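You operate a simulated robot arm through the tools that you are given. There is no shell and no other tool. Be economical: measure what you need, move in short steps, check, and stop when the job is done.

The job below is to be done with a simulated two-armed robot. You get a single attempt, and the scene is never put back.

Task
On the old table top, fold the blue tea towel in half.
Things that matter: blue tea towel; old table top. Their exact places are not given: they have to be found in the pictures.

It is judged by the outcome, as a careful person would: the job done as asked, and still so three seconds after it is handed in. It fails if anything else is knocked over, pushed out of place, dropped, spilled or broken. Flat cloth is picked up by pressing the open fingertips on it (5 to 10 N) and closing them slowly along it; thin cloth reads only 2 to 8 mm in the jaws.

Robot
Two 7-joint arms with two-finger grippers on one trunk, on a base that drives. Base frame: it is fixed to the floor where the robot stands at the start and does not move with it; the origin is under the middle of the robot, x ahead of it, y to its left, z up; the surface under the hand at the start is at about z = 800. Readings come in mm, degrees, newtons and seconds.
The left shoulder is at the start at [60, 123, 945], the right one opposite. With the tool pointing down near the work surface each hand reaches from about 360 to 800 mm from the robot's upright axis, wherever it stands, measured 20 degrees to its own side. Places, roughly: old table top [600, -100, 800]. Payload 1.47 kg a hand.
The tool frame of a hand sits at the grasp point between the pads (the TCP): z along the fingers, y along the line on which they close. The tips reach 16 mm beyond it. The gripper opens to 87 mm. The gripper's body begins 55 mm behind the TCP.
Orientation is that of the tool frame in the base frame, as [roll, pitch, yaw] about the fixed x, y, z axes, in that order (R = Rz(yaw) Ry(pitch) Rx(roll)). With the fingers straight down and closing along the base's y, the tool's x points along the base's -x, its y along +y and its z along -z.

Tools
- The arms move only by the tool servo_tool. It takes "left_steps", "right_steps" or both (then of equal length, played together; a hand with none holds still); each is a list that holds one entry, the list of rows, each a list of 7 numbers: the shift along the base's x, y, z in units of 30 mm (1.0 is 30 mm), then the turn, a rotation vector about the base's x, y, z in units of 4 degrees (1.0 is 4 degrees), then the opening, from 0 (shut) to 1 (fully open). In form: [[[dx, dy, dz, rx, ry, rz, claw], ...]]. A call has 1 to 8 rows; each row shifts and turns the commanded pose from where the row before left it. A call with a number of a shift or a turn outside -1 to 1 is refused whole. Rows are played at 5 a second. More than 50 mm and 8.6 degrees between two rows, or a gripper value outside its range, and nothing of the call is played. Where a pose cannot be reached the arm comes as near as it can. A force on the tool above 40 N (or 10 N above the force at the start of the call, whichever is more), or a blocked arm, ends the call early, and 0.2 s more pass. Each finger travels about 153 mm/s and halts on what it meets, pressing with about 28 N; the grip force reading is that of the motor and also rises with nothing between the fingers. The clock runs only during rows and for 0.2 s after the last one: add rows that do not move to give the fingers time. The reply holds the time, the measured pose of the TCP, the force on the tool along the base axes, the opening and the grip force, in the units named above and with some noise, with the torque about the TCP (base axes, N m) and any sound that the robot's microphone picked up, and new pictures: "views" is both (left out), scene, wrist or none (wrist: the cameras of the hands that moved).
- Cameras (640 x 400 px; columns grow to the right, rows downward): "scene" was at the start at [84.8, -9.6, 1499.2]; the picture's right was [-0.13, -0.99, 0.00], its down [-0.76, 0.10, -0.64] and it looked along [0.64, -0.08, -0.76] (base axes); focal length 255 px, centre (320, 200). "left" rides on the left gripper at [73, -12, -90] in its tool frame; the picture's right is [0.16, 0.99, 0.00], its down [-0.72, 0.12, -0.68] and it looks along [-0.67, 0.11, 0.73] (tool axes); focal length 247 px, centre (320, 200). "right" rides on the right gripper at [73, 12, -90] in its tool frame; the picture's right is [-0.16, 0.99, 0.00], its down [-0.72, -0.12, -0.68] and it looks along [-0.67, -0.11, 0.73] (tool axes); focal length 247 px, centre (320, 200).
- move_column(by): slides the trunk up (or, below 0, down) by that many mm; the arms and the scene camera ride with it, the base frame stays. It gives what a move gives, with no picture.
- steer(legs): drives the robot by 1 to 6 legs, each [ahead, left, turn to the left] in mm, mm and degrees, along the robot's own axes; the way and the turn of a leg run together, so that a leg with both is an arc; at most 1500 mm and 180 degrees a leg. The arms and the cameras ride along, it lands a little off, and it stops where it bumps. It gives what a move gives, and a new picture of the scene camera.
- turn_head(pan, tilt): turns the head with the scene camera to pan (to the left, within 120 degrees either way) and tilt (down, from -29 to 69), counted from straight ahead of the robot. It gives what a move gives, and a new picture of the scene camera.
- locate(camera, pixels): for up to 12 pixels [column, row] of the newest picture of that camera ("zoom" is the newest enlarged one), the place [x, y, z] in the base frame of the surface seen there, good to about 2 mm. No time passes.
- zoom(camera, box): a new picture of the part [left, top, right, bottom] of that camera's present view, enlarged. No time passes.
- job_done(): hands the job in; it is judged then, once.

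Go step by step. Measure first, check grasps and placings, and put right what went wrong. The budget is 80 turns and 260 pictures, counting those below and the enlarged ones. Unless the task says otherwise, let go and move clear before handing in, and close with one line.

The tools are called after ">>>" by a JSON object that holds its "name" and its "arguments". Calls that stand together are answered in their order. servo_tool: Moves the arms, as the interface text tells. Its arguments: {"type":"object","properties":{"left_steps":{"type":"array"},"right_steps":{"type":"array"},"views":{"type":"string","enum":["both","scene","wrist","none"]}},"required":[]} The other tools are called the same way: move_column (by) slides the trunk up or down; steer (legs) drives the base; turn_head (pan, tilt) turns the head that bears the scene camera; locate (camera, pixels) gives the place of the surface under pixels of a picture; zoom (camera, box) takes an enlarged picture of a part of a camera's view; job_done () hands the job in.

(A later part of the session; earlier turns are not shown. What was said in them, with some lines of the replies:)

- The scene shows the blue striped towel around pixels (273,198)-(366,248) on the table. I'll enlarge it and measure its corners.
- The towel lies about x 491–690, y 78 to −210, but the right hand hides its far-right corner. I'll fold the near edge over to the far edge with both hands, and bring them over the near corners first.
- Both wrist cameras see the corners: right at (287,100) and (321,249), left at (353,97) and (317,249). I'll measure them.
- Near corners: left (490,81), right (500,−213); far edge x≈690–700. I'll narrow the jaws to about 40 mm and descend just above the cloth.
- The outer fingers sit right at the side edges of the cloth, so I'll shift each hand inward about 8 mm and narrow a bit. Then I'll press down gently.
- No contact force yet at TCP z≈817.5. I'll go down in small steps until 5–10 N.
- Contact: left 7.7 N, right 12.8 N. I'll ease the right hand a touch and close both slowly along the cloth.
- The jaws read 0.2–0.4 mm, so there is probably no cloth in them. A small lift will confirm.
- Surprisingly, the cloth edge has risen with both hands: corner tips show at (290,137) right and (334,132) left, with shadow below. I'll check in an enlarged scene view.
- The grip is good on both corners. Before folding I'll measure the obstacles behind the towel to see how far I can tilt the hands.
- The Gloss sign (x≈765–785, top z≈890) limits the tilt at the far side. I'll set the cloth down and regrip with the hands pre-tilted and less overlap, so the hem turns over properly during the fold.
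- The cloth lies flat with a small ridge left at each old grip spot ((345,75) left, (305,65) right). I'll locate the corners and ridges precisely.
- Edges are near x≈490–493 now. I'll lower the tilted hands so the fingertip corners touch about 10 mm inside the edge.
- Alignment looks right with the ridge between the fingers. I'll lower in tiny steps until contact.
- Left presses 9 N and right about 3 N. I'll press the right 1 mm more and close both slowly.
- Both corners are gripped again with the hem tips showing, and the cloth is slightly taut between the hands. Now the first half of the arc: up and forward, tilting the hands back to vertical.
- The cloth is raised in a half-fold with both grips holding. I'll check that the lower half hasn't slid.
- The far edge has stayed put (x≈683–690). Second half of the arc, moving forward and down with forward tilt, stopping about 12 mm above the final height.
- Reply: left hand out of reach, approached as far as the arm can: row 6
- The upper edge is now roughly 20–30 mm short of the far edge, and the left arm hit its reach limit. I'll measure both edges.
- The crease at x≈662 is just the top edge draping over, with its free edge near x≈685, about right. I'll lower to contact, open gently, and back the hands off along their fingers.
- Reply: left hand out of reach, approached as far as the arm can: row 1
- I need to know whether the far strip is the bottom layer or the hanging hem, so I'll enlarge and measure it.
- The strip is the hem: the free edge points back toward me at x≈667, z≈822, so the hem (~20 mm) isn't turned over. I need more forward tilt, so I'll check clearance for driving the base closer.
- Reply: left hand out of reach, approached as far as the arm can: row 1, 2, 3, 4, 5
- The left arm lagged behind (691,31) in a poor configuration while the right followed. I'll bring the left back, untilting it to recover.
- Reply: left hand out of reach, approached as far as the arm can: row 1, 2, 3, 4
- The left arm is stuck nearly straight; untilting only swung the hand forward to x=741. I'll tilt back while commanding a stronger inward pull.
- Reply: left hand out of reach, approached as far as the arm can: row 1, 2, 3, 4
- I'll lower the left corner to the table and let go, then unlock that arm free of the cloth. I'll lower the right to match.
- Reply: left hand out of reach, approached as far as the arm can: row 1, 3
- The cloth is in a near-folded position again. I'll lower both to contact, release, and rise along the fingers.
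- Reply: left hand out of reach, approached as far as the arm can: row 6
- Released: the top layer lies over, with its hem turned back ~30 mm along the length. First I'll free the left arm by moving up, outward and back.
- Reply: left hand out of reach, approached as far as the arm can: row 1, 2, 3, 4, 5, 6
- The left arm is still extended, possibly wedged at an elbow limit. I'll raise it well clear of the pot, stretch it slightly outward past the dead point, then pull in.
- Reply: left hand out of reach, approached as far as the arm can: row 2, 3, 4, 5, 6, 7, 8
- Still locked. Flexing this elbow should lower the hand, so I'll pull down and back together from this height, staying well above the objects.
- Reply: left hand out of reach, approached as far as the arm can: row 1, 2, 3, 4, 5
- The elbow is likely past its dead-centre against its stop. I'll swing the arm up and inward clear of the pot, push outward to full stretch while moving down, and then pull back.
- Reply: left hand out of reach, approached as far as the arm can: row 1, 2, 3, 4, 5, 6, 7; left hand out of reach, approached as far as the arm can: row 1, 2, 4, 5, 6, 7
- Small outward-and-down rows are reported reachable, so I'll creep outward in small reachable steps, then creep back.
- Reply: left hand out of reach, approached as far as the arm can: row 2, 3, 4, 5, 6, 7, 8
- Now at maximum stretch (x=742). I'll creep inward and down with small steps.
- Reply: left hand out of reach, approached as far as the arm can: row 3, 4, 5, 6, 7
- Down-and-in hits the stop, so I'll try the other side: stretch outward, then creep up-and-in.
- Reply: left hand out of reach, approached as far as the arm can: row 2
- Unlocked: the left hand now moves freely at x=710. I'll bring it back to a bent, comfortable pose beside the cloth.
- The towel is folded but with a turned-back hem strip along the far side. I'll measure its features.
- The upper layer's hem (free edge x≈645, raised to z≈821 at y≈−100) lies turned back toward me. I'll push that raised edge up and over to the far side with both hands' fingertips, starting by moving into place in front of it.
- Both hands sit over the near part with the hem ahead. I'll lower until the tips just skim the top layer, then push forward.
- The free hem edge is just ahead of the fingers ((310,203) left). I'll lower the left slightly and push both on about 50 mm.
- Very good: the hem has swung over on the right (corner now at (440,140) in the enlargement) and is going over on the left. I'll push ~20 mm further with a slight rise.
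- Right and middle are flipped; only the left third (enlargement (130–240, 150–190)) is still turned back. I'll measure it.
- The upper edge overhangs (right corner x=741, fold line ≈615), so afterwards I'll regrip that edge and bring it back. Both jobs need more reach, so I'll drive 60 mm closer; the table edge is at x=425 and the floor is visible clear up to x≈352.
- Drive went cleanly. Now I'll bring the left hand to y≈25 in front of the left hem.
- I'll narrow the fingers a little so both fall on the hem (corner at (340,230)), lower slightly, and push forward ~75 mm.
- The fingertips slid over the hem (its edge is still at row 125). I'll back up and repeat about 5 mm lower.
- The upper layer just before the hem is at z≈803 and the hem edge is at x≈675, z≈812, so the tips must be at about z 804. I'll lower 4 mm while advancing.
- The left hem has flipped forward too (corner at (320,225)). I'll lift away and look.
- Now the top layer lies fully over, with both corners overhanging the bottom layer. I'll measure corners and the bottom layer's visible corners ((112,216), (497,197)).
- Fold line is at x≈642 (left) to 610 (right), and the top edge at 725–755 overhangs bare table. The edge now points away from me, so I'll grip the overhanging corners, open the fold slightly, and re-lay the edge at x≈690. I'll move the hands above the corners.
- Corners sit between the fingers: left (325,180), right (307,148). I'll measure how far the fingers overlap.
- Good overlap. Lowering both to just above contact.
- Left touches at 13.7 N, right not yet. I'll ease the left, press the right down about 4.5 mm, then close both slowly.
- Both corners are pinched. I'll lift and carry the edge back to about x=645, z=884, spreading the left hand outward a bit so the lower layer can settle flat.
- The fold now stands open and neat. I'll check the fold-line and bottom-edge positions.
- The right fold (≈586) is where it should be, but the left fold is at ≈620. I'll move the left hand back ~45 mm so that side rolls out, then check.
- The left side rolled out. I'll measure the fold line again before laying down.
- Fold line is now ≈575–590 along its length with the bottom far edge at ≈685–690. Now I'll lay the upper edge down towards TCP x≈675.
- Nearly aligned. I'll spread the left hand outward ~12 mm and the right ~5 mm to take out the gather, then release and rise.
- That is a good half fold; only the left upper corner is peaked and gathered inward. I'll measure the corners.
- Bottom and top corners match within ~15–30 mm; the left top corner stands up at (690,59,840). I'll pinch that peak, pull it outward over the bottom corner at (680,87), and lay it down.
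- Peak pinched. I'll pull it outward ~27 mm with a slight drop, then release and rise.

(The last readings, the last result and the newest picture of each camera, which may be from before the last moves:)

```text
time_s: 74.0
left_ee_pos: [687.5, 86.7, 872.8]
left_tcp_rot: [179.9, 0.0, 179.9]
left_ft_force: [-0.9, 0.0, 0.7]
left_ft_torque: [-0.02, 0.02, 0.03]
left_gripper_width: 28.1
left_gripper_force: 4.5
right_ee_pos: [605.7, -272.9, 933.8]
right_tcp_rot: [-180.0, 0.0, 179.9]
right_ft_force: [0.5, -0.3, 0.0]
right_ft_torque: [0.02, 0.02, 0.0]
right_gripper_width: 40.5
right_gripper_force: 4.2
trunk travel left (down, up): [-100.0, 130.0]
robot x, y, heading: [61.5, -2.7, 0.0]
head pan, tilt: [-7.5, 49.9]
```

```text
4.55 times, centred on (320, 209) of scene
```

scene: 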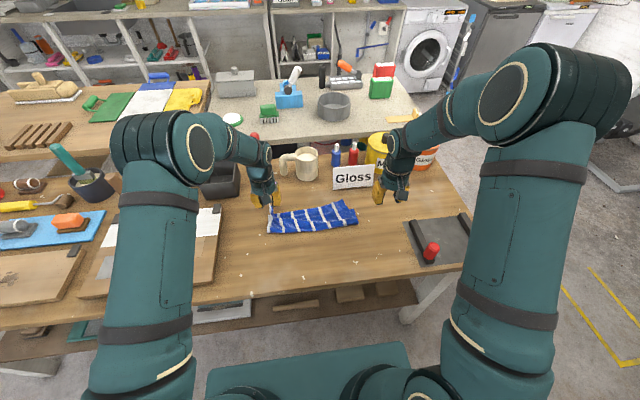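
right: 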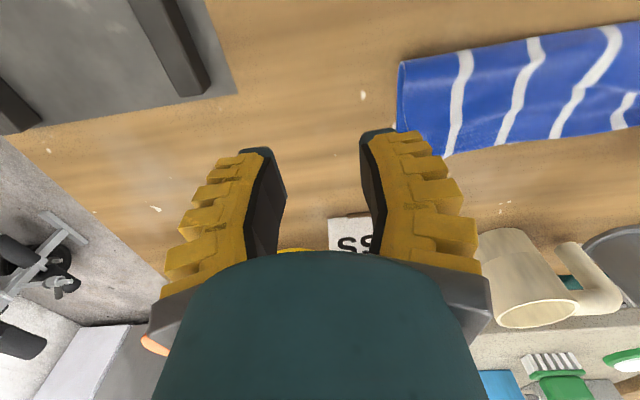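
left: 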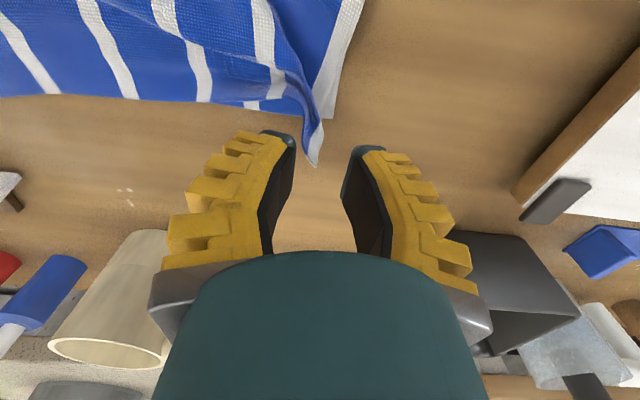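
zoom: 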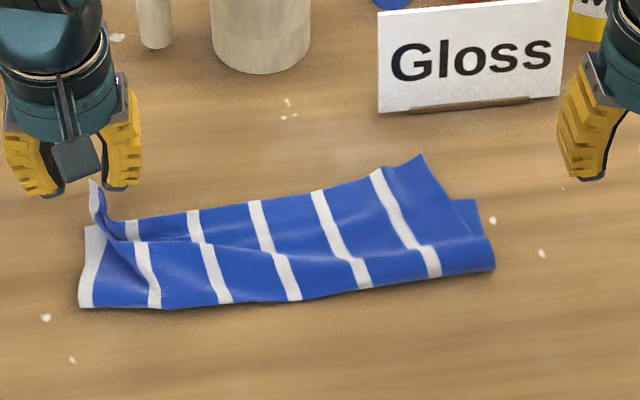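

The whole towel slid left a little, but the fold is intact; the corner still stands up at left (313,160). I'll measure it and plan a press.

>>> {"name": "locate", "arguments": {"camera": "left", "pixels": [[313, 160], [310, 120], [330, 117], [290, 70], [300, 95], [250, 104], [200, 100], [359, 5]]}}

>>> {"name": "zoom", "arguments": {"camera": "left", "box": [160, 20, 400, 170]}}

>>> {"name": "locate", "arguments": {"camera": "scene", "pixels": [[342, 198], [351, 209], [357, 223], [330, 205], [268, 231]]}}

```text
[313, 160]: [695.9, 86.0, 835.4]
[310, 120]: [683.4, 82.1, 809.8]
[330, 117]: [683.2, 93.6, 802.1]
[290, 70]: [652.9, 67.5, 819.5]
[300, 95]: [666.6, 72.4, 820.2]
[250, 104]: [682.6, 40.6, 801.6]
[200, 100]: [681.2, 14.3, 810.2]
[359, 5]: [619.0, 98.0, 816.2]
```

```text
2.67 times, centred on (280, 95) of left
```

zoom: 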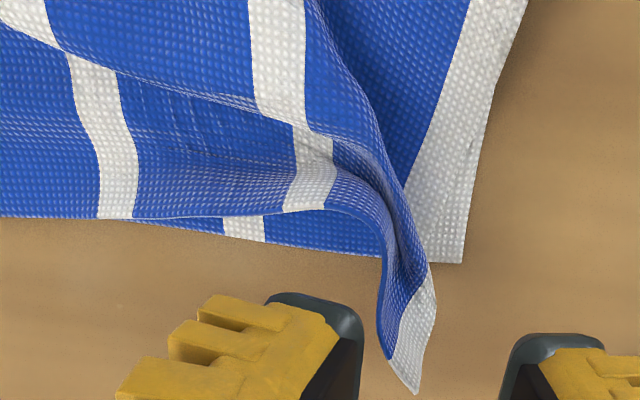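

```text
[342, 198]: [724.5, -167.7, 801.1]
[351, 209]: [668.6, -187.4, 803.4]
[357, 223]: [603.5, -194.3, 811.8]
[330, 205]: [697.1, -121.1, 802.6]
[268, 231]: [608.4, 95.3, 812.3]
```

The corner is nearly over the bottom corner, just with a standing pleat. I'll pat it flat with closed fingertips at about (678,82).

>>> {"name": "servo_tool", "arguments": {"left_steps": [[[-0.3, -0.2, 0, 0, 0, 0, 0], [0, 0, -0.7, 0, 0, 0, 0], [0, 0, -0.6, 0, 0, 0, 0], [0, 0, -0.3, 0, 0, 0, 0], [0, 0, -0.05, 0, 0, 0, 0], [0, 0, 0, 0, 0, 0, 0]]], "views": "wrist"}}

```text
time_s: 75.4
left_ee_pos: [678.8, 80.2, 823.5]
left_tcp_rot: [180.0, -0.1, 179.9]
left_ft_force: [0.4, 0.7, 0.3]
left_ft_torque: [-0.04, 0.0, 0.03]
left_gripper_width: 0.2
left_gripper_force: 27.6
right_ee_pos: [605.3, -274.0, 932.9]
right_tcp_rot: [179.9, -0.1, 180.0]
right_ft_force: [-0.1, 1.1, -0.1]
right_ft_torque: [-0.01, 0.01, -0.01]
right_gripper_width: 40.9
right_gripper_force: 3.6
trunk travel left (down, up): [-100.0, 130.0]
robot x, y, heading: [59.4, 1.1, 0.3]
head pan, tilt: [-7.5, 49.9]
```

left: 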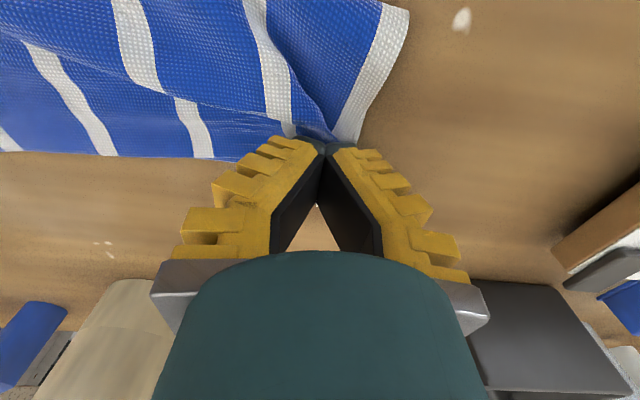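

The pleat is under the fingers with almost no force. I'll press to a few newtons, hold, then rise and look.

>>> {"name": "servo_tool", "arguments": {"left_steps": [[[0, 0, -0.08, 0, 0, 0, 0], [0, 0, -0.04, 0, 0, 0, 0], [0, 0, 0, 0, 0, 0, 0], [0, 0, 0, 0, 0, 0, 0], [0, 0, 0.7, 0, 0, 0, 0], [0, 0.2, 0.9, 0, 0, 0, 0], [-0.4, 0.4, 0.9, 0, 0, 0, 0], [-0.4, 0.4, 0, 0, 0, 0, 0]]]}}

>>> {"name": "zoom", "arguments": {"camera": "scene", "box": [250, 165, 390, 253]}}

```text
time_s: 77.2
left_ee_pos: [653.2, 108.2, 895.9]
left_tcp_rot: [-180.0, 0.0, 179.9]
left_ft_force: [0.1, 0.3, 0.1]
left_ft_torque: [0.01, 0.0, -0.03]
left_gripper_width: 0.0
left_gripper_force: 28.1
right_ee_pos: [605.8, -273.1, 932.5]
right_tcp_rot: [-180.0, 0.0, 179.9]
right_ft_force: [-0.8, -0.2, 0.6]
right_ft_torque: [-0.03, -0.02, 0.0]
right_gripper_width: 40.8
right_gripper_force: 3.9
trunk travel left (down, up): [-100.0, 130.0]
robot x, y, heading: [58.9, -2.2, -0.0]
head pan, tilt: [-7.5, 49.9]
```

scene: 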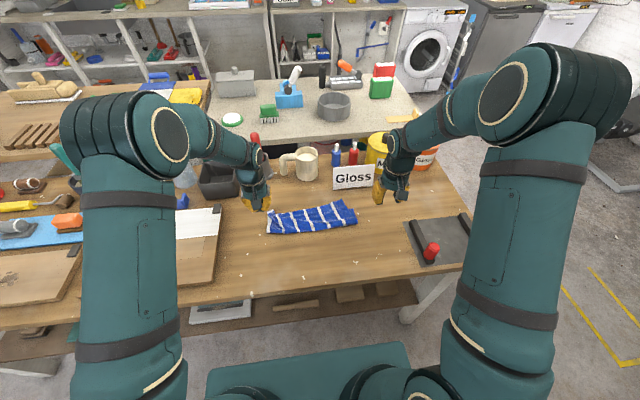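
left: 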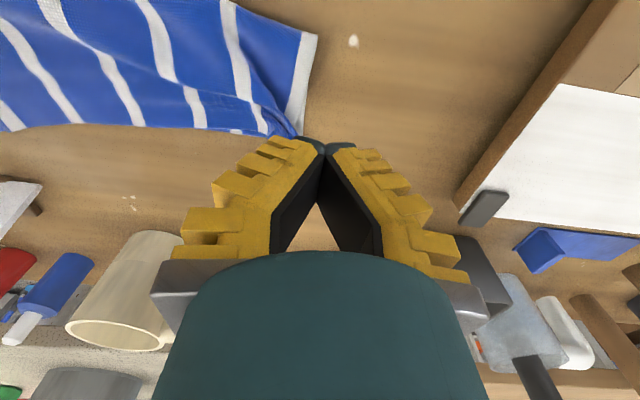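

```text
4.55 times, centred on (320, 209) of scene
```

zoom: 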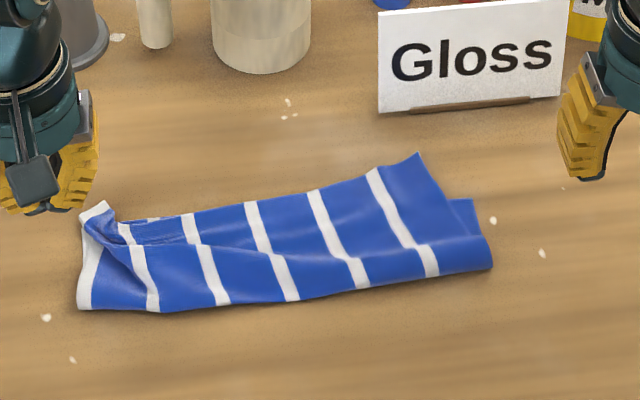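

The left corner is flat now. The right top corner (418,155) seems to overhang the bottom layer, so I'll measure it.

>>> {"name": "locate", "arguments": {"camera": "zoom", "pixels": [[418, 157], [372, 172], [310, 194], [250, 205], [185, 216], [104, 204], [474, 202], [455, 201], [490, 266], [360, 285], [220, 302], [80, 306]]}}

>>> {"name": "zoom", "arguments": {"camera": "right", "box": [360, 10, 640, 185]}}

```text
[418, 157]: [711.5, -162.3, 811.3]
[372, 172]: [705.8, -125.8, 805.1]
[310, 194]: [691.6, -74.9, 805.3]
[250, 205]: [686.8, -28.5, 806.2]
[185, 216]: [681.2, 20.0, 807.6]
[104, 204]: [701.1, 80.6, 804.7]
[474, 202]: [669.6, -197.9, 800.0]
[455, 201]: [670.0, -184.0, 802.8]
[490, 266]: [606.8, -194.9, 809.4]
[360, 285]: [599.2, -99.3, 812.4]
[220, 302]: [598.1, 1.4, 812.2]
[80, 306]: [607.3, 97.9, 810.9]
```

```text
2.29 times, centred on (500, 98) of right
```

zoom: 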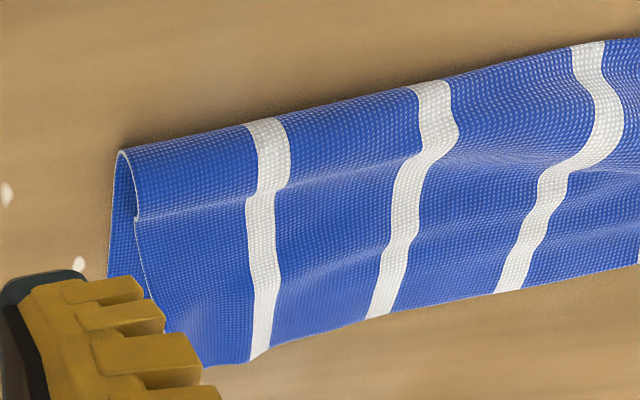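

The top right corner (711,−162) is off the bottom corner (670,−198) by ~40 mm. I'll pinch that corner with the right hand and bring it over; first approach.

>>> {"name": "servo_tool", "arguments": {"right_steps": [[[0.5, 0.85, 0, 0, 0, 0, 0.33], [0.6, 0.85, -0.3, 0, 0, 0, 0.33], [0.7, 0.85, -0.6, 0, 0, 0, 0.33], [0.7, 0.85, -0.6, 0, 0, 0, 0.33], [0.65, 0.75, -0.7, 0, 0, 0, 0.33], [0, 0, -0.5, 0, 0, 0, 0.33], [0, 0, 0, 0, 0, 0, 0.33]]], "views": "wrist"}}

```text
time_s: 78.8
left_ee_pos: [652.5, 109.8, 896.4]
left_tcp_rot: [180.0, 0.0, 179.8]
left_ft_force: [-0.9, 0.6, 0.1]
left_ft_torque: [-0.02, -0.03, -0.02]
left_gripper_width: 0.2
left_gripper_force: 28.3
right_ee_pos: [701.2, -146.8, 852.9]
right_tcp_rot: [179.9, 0.0, 180.0]
right_ft_force: [0.3, -0.5, 0.2]
right_ft_torque: [-0.01, 0.01, -0.01]
right_gripper_width: 34.5
right_gripper_force: 4.7
trunk travel left (down, up): [-100.0, 130.0]
robot x, y, heading: [60.1, 0.6, -0.1]
head pan, tilt: [-7.5, 49.9]
```

right: 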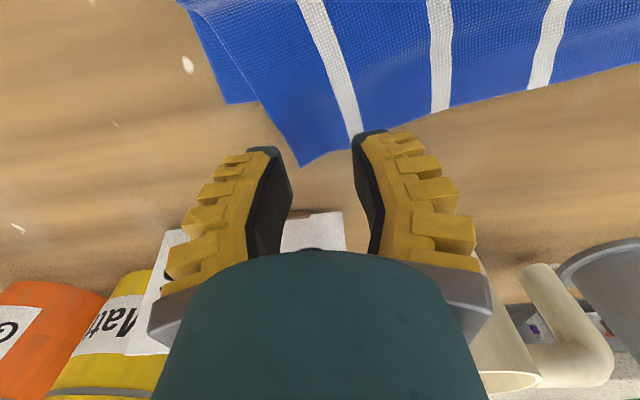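

The corner (303,165) sits nicely between the fingers. Lowering to near contact.

>>> {"name": "servo_tool", "arguments": {"right_steps": [[[0, 0, -0.6, 0, 0, 0, 0.38], [0, 0, -0.5, 0, 0, 0, 0.38], [0, 0, -0.08, 0, 0, 0, 0.38], [0, 0, 0, 0, 0, 0, 0.38]]], "views": "none"}}

```text
time_s: 79.8
left_ee_pos: [654.3, 108.7, 896.5]
left_tcp_rot: [180.0, 0.0, 179.9]
left_ft_force: [0.5, -0.1, 0.4]
left_ft_torque: [0.01, -0.01, -0.02]
left_gripper_width: 0.0
left_gripper_force: 28.7
right_ee_pos: [700.9, -149.5, 817.2]
right_tcp_rot: [180.0, 0.0, 179.9]
right_ft_force: [-0.2, 1.1, 2.7]
right_ft_torque: [0.08, -0.03, 0.0]
right_gripper_width: 34.2
right_gripper_force: 6.7
trunk travel left (down, up): [-100.0, 130.0]
robot x, y, heading: [59.8, 0.7, -0.3]
head pan, tilt: [-7.5, 49.9]
```

Light contact (2.7 N). I'll press half a millimetre more, close slowly, and lift slightly.

>>> {"name": "servo_tool", "arguments": {"right_steps": [[[0, 0, -0.03, 0, 0, 0, 0.36], [0, 0, 0, 0, 0, 0, 0.28], [0, 0, 0, 0, 0, 0, 0.2], [0, 0, 0, 0, 0, 0, 0.12], [0, 0, 0, 0, 0, 0, 0.05], [0, 0, 0, 0, 0, 0, 0], [0, 0, 0, 0, 0, 0, 0], [0, 0, 0.5, 0, 0, 0, 0]]], "views": "wrist"}}

```text
time_s: 81.6
left_ee_pos: [652.5, 107.9, 897.3]
left_tcp_rot: [-180.0, 0.0, 179.9]
left_ft_force: [0.3, -0.4, -0.3]
left_ft_torque: [-0.03, -0.01, -0.04]
left_gripper_width: 0.2
left_gripper_force: 28.1
right_ee_pos: [699.9, -149.2, 834.1]
right_tcp_rot: [179.9, 0.0, 179.9]
right_ft_force: [0.4, 0.3, 0.5]
right_ft_torque: [-0.06, -0.04, -0.02]
right_gripper_width: 0.2
right_gripper_force: 30.2
trunk travel left (down, up): [-100.0, 130.0]
robot x, y, heading: [56.1, -1.5, 0.0]
head pan, tilt: [-7.5, 49.9]
```

right: 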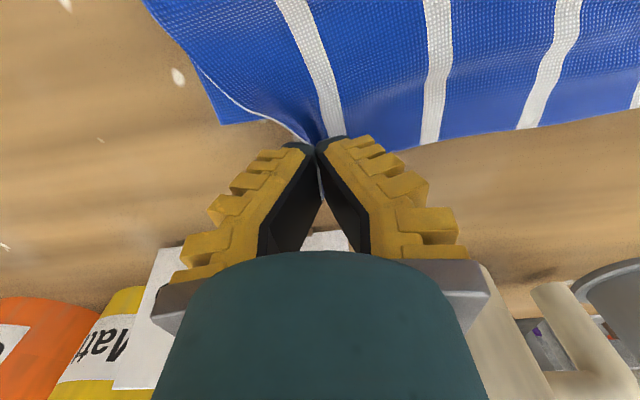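

Corner gripped. I'll raise it a bit, carry it back ~36 mm and outward ~28 mm, then lower it over the bottom corner.

>>> {"name": "servo_tool", "arguments": {"right_steps": [[[-0.3, -0.2, 0.4, 0, 0, 0, 0], [-0.4, -0.3, 0.2, 0, 0, 0, 0], [-0.4, -0.25, -0.2, 0, 0, 0, 0], [-0.1, -0.2, -0.4, 0, 0, 0, 0], [0, 0, -0.35, 0, 0, 0, 0], [0, 0, 0, 0, 0, 0, 0]]]}}

>>> {"name": "zoom", "arguments": {"camera": "scene", "box": [250, 165, 390, 253]}}

```text
time_s: 83.0
left_ee_pos: [654.2, 107.0, 896.3]
left_tcp_rot: [-180.0, -0.1, 179.9]
left_ft_force: [-0.7, 0.1, 0.4]
left_ft_torque: [0.01, 0.0, 0.02]
left_gripper_width: 0.0
left_gripper_force: 28.0
right_ee_pos: [663.5, -175.6, 822.5]
right_tcp_rot: [180.0, 0.0, 179.8]
right_ft_force: [0.4, -0.2, 0.9]
right_ft_torque: [-0.02, -0.01, 0.01]
right_gripper_width: 0.0
right_gripper_force: 27.0
trunk travel left (down, up): [-100.0, 130.0]
robot x, y, heading: [60.2, 0.5, -0.3]
head pan, tilt: [-7.5, 49.9]
```

scene: 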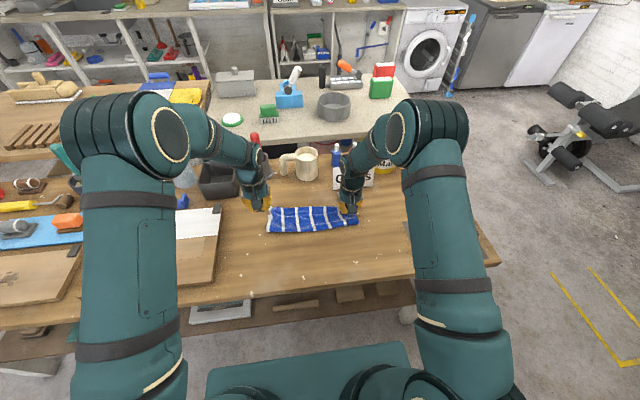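
right: 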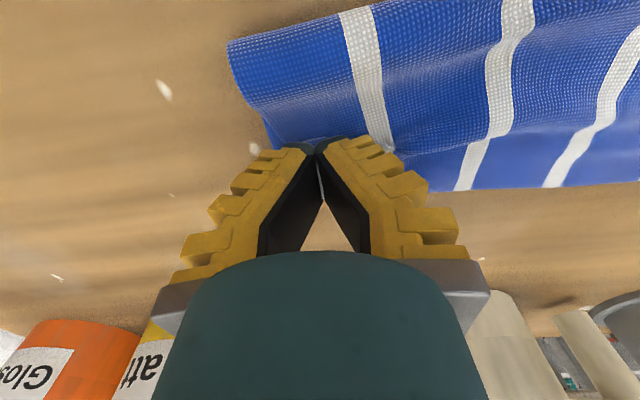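

```text
4.55 times, centred on (320, 209) of scene
```

zoom: 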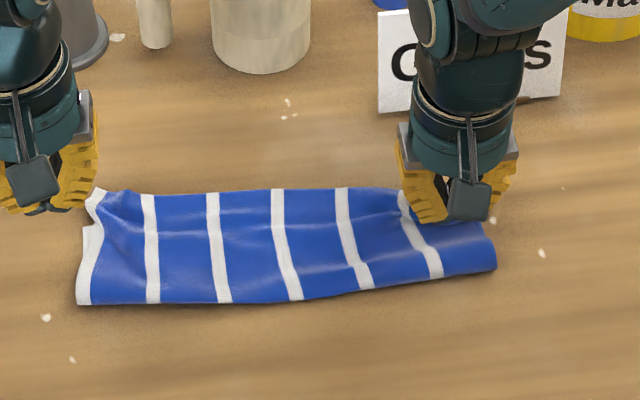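

Very neat now. I'll release the right hand, rise, and move both hands clear.

>>> {"name": "servo_tool", "arguments": {"left_steps": [[[0, 0, 0, 0, 0, 0, 0], [0, 0, 0, 0, 0, 0, 0], [0, 0, 0, 0, 0, 0, 0], [0, 0, 0, 0, 0, 0, 0], [0, 0.3, 0.5, 0, 0, 0, 0], [-0.5, 0.3, 0.5, 0, 0, 0, 0], [-0.7, 0.3, 0.5, 0, 0, 0, 0], [-0.7, 0.3, 0, 0, 0, 0, 0]]], "right_steps": [[[0, 0, 0, 0, 0, 0, 0.08], [0, 0, 0, 0, 0, 0, 0.16], [0, 0, 0, 0, 0, 0, 0.25], [0, 0, 0.5, 0, 0, 0, 0.25], [0, 0, 0.9, 0, 0, 0, 0.25], [0, 0, 0.9, 0, 0, 0, 0.25], [-0.6, -0.8, 0.7, 0, 0, 0, 0.25], [-0.6, -0.9, 0.4, 0, 0, 0, 0.25]]], "views": "scene"}}

>>> {"name": "servo_tool", "arguments": {"right_steps": [[[-0.3, -0.9, 0, 0, 0, 0, 0.25], [-0.3, -0.9, 0, 0, 0, 0, 0.25], [0, 0, 0, 0, 0, 0, 0.25]]], "views": "both"}}

>>> {"name": "zoom", "arguments": {"camera": "scene", "box": [250, 165, 390, 253]}}

```text
time_s: 84.8
left_ee_pos: [595.1, 147.0, 937.7]
left_tcp_rot: [-180.0, 0.0, 179.8]
left_ft_force: [0.2, -0.1, -0.5]
left_ft_torque: [0.01, 0.01, 0.02]
left_gripper_width: 0.1
left_gripper_force: 27.9
right_ee_pos: [628.0, -224.9, 924.9]
right_tcp_rot: [180.0, 0.0, 180.0]
right_ft_force: [0.3, 0.1, -0.3]
right_ft_torque: [0.01, 0.01, 0.02]
right_gripper_width: 28.3
right_gripper_force: 4.6
trunk travel left (down, up): [-100.0, 130.0]
robot x, y, heading: [59.4, -0.3, -0.2]
head pan, tilt: [-7.5, 49.9]
```

scene: 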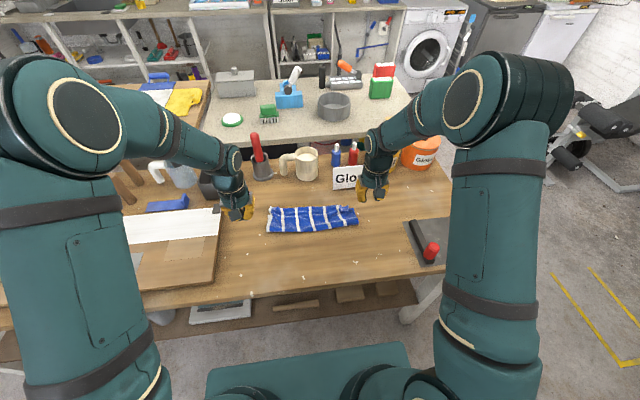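

```text
time_s: 85.6
left_ee_pos: [594.5, 146.6, 937.8]
left_tcp_rot: [-180.0, 0.0, 179.9]
left_ft_force: [0.2, 0.3, 0.5]
left_ft_torque: [0.01, 0.02, 0.01]
left_gripper_width: 0.2
left_gripper_force: 28.3
right_ee_pos: [610.0, -278.0, 921.9]
right_tcp_rot: [-180.0, 0.0, 180.0]
right_ft_force: [0.6, -0.9, 0.0]
right_ft_torque: [0.0, -0.04, 0.0]
right_gripper_width: 28.3
right_gripper_force: 4.9
trunk travel left (down, up): [-100.0, 130.0]
robot x, y, heading: [56.7, -3.5, -0.2]
head pan, tilt: [-7.5, 49.9]
```

scene: 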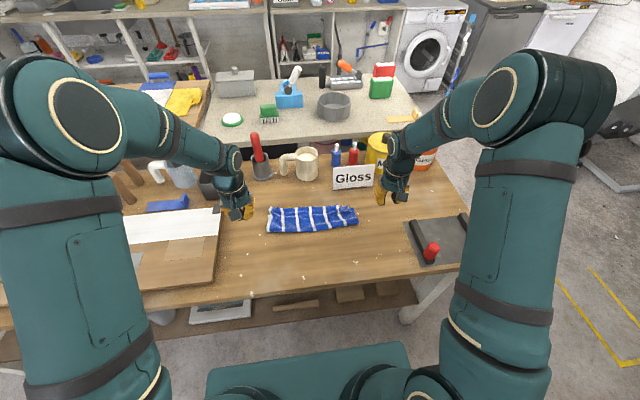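
right: 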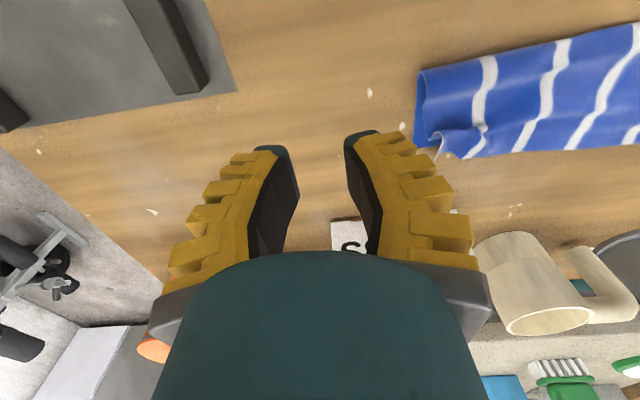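

```text
4.55 times, centred on (320, 209) of scene
```

zoom: 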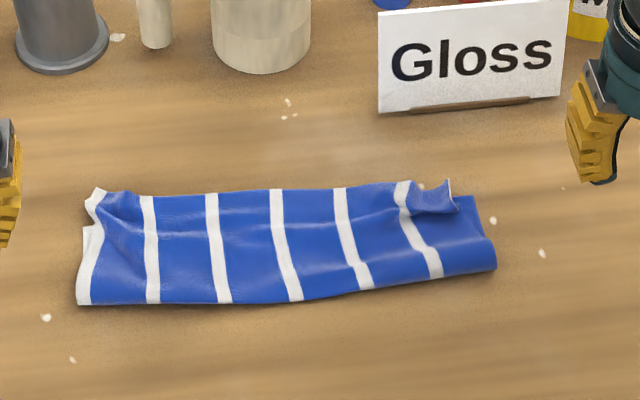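

Edges now align well; only a pleat stands at the right top corner (448,183). I'll measure it for one spread-and-pat.

>>> {"name": "locate", "arguments": {"camera": "zoom", "pixels": [[448, 183], [450, 205], [472, 198], [425, 205], [405, 185], [340, 190], [495, 265], [98, 192], [88, 230]]}}

>>> {"name": "zoom", "arguments": {"camera": "right", "box": [380, 30, 640, 190]}}

```text
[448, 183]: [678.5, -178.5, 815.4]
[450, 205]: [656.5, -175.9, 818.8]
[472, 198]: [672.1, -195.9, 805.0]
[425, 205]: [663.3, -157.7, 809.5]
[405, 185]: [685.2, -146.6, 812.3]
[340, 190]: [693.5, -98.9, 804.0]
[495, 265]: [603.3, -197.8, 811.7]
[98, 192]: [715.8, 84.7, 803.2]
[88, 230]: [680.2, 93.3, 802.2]
```

```text
2.46 times, centred on (510, 110) of right
```

zoom: 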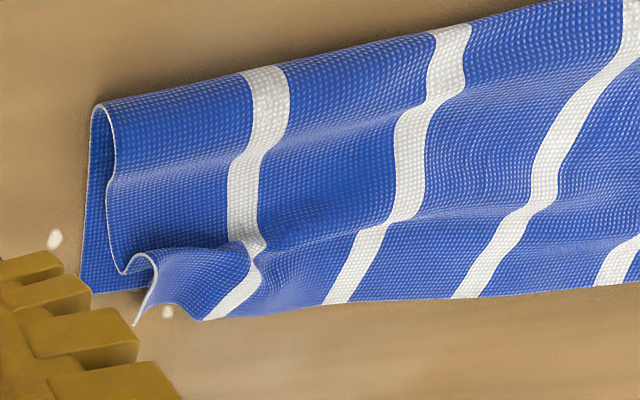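

It is just a small ridge at about (660,−175). I'll pat it flat with closed fingertips.

>>> {"name": "servo_tool", "arguments": {"right_steps": [[[0.3, 0.7, 0, 0, 0, 0, 0], [0.4, 0.7, -0.3, 0, 0, 0, 0], [0.5, 0.7, -0.8, 0, 0, 0, 0], [0.5, 0.7, -0.9, 0, 0, 0, 0], [0.1, 0.55, -0.6, 0, 0, 0, 0], [0, 0, -0.5, 0, 0, 0, 0], [0, 0, 0, 0, 0, 0, 0]]], "views": "none"}}

>>> {"name": "servo_tool", "arguments": {"right_steps": [[[0, 0, -0.2, 0, 0, 0, 0], [0, -0.1, -0.05, 0, 0, 0, 0], [0, -0.1, 0, 0, 0, 0, 0], [0, 0, 0, 0, 0, 0, 0]]], "views": "wrist"}}

```text
time_s: 87.2
left_ee_pos: [596.1, 147.1, 936.9]
left_tcp_rot: [-180.0, 0.0, 179.9]
left_ft_force: [1.0, 0.9, -0.2]
left_ft_torque: [0.0, 0.0, 0.01]
left_gripper_width: 0.0
left_gripper_force: 28.4
right_ee_pos: [663.1, -180.7, 829.0]
right_tcp_rot: [-179.9, -0.1, 179.8]
right_ft_force: [-0.8, 0.2, -0.4]
right_ft_torque: [0.01, 0.01, 0.02]
right_gripper_width: 0.0
right_gripper_force: 27.9
trunk travel left (down, up): [-100.0, 130.0]
robot x, y, heading: [60.7, 1.5, -0.1]
head pan, tilt: [-7.5, 49.9]
```

```text
time_s: 88.2
left_ee_pos: [596.8, 147.0, 937.8]
left_tcp_rot: [-180.0, 0.1, 179.9]
left_ft_force: [-0.1, 0.2, 0.5]
left_ft_torque: [-0.01, 0.01, -0.02]
left_gripper_width: 0.0
left_gripper_force: 27.8
right_ee_pos: [664.3, -186.2, 822.8]
right_tcp_rot: [180.0, 0.0, 180.0]
right_ft_force: [0.7, 0.5, 0.2]
right_ft_torque: [-0.01, -0.03, 0.03]
right_gripper_width: 0.0
right_gripper_force: 28.0
trunk travel left (down, up): [-100.0, 130.0]
robot x, y, heading: [59.2, 0.4, 0.1]
head pan, tilt: [-7.5, 49.9]
```

right: 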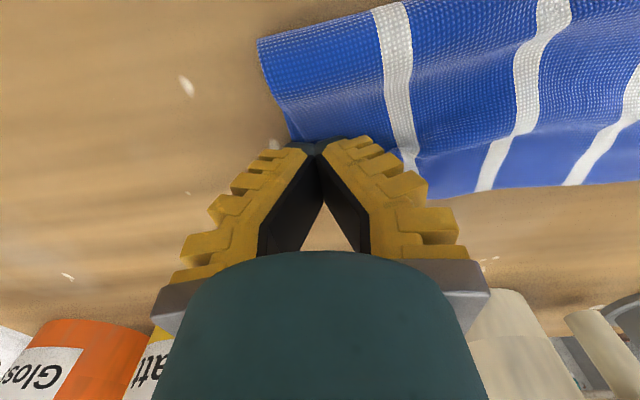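

I'll press a little further, then lift straight up, move clear and look.

>>> {"name": "servo_tool", "arguments": {"right_steps": [[[0, 0, -0.1, 0, 0, 0, 0], [0, 0, -0.04, 0, 0, 0, 0], [0, 0, 0, 0, 0, 0, 0], [0, 0, 0.6, 0, 0, 0, 0], [0, 0, 0.9, 0, 0, 0, 0], [0, -0.3, 0.9, 0, 0, 0, 0], [-0.5, -0.9, 0.6, 0, 0, 0, 0], [-0.5, -0.9, 0.3, 0, 0, 0, 0]]], "views": "none"}}

>>> {"name": "servo_tool", "arguments": {"right_steps": [[[-0.4, -0.9, 0, 0, 0, 0, 0.2], [-0.2, -0.5, 0, 0, 0, 0, 0.2], [0, 0, 0, 0, 0, 0, 0.2]]]}}

>>> {"name": "zoom", "arguments": {"camera": "scene", "box": [250, 165, 390, 253]}}

```text
time_s: 90.0
left_ee_pos: [595.6, 146.4, 937.9]
left_tcp_rot: [-180.0, 0.0, 179.9]
left_ft_force: [-0.7, -0.2, -0.1]
left_ft_torque: [0.0, -0.01, 0.02]
left_gripper_width: 0.2
left_gripper_force: 28.6
right_ee_pos: [634.4, -249.8, 914.1]
right_tcp_rot: [180.0, 0.0, -180.0]
right_ft_force: [0.2, 0.0, -0.8]
right_ft_torque: [0.03, 0.0, 0.0]
right_gripper_width: 0.0
right_gripper_force: 27.7
trunk travel left (down, up): [-100.0, 130.0]
robot x, y, heading: [59.5, 0.0, -0.3]
head pan, tilt: [-7.5, 49.9]
```

```text
time_s: 90.8
left_ee_pos: [594.9, 146.6, 937.3]
left_tcp_rot: [-180.0, -0.1, 179.8]
left_ft_force: [-0.8, 0.6, 0.4]
left_ft_torque: [0.02, 0.03, -0.03]
left_gripper_width: 0.0
left_gripper_force: 28.1
right_ee_pos: [616.5, -289.6, 918.7]
right_tcp_rot: [180.0, 0.0, 179.9]
right_ft_force: [-0.5, -0.6, 0.4]
right_ft_torque: [0.01, 0.0, -0.01]
right_gripper_width: 24.0
right_gripper_force: 5.3
trunk travel left (down, up): [-100.0, 130.0]
robot x, y, heading: [57.5, 2.3, -0.2]
head pan, tilt: [-7.5, 49.9]
```

scene: 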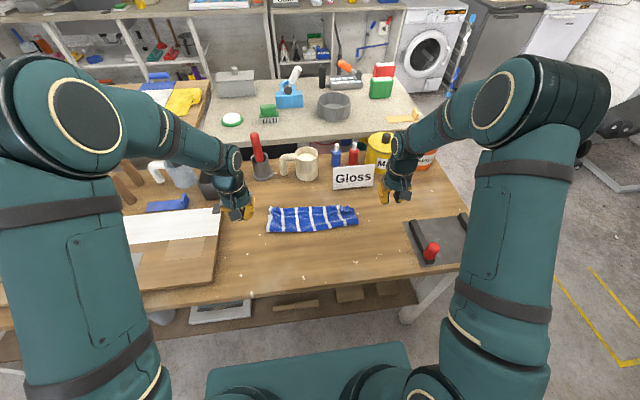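
right: 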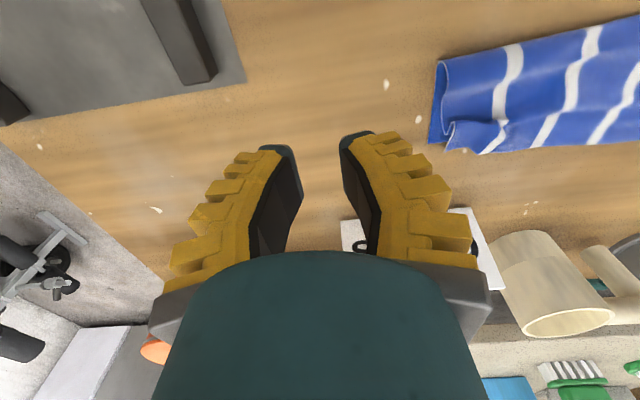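

```text
4.55 times, centred on (320, 209) of scene
```

zoom: 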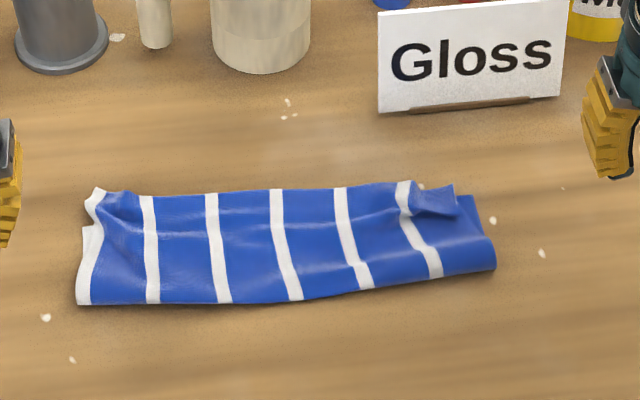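

The towel lies folded in half, near edge over far edge, with both layers' edges and corners close together. The hands are clear, and the Gloss sign, mug and tins are where they were. Handing in.

>>> {"name": "job_done", "arguments": {}}

```text
The job is handed in.
```

I folded the blue tea towel in half on the old table top, with the near edge laid over the far edge. The edges match to roughly 20 mm and small creases remain at the two far corners. I saw nothing else moved or knocked over, and both hands have let go and are clear.
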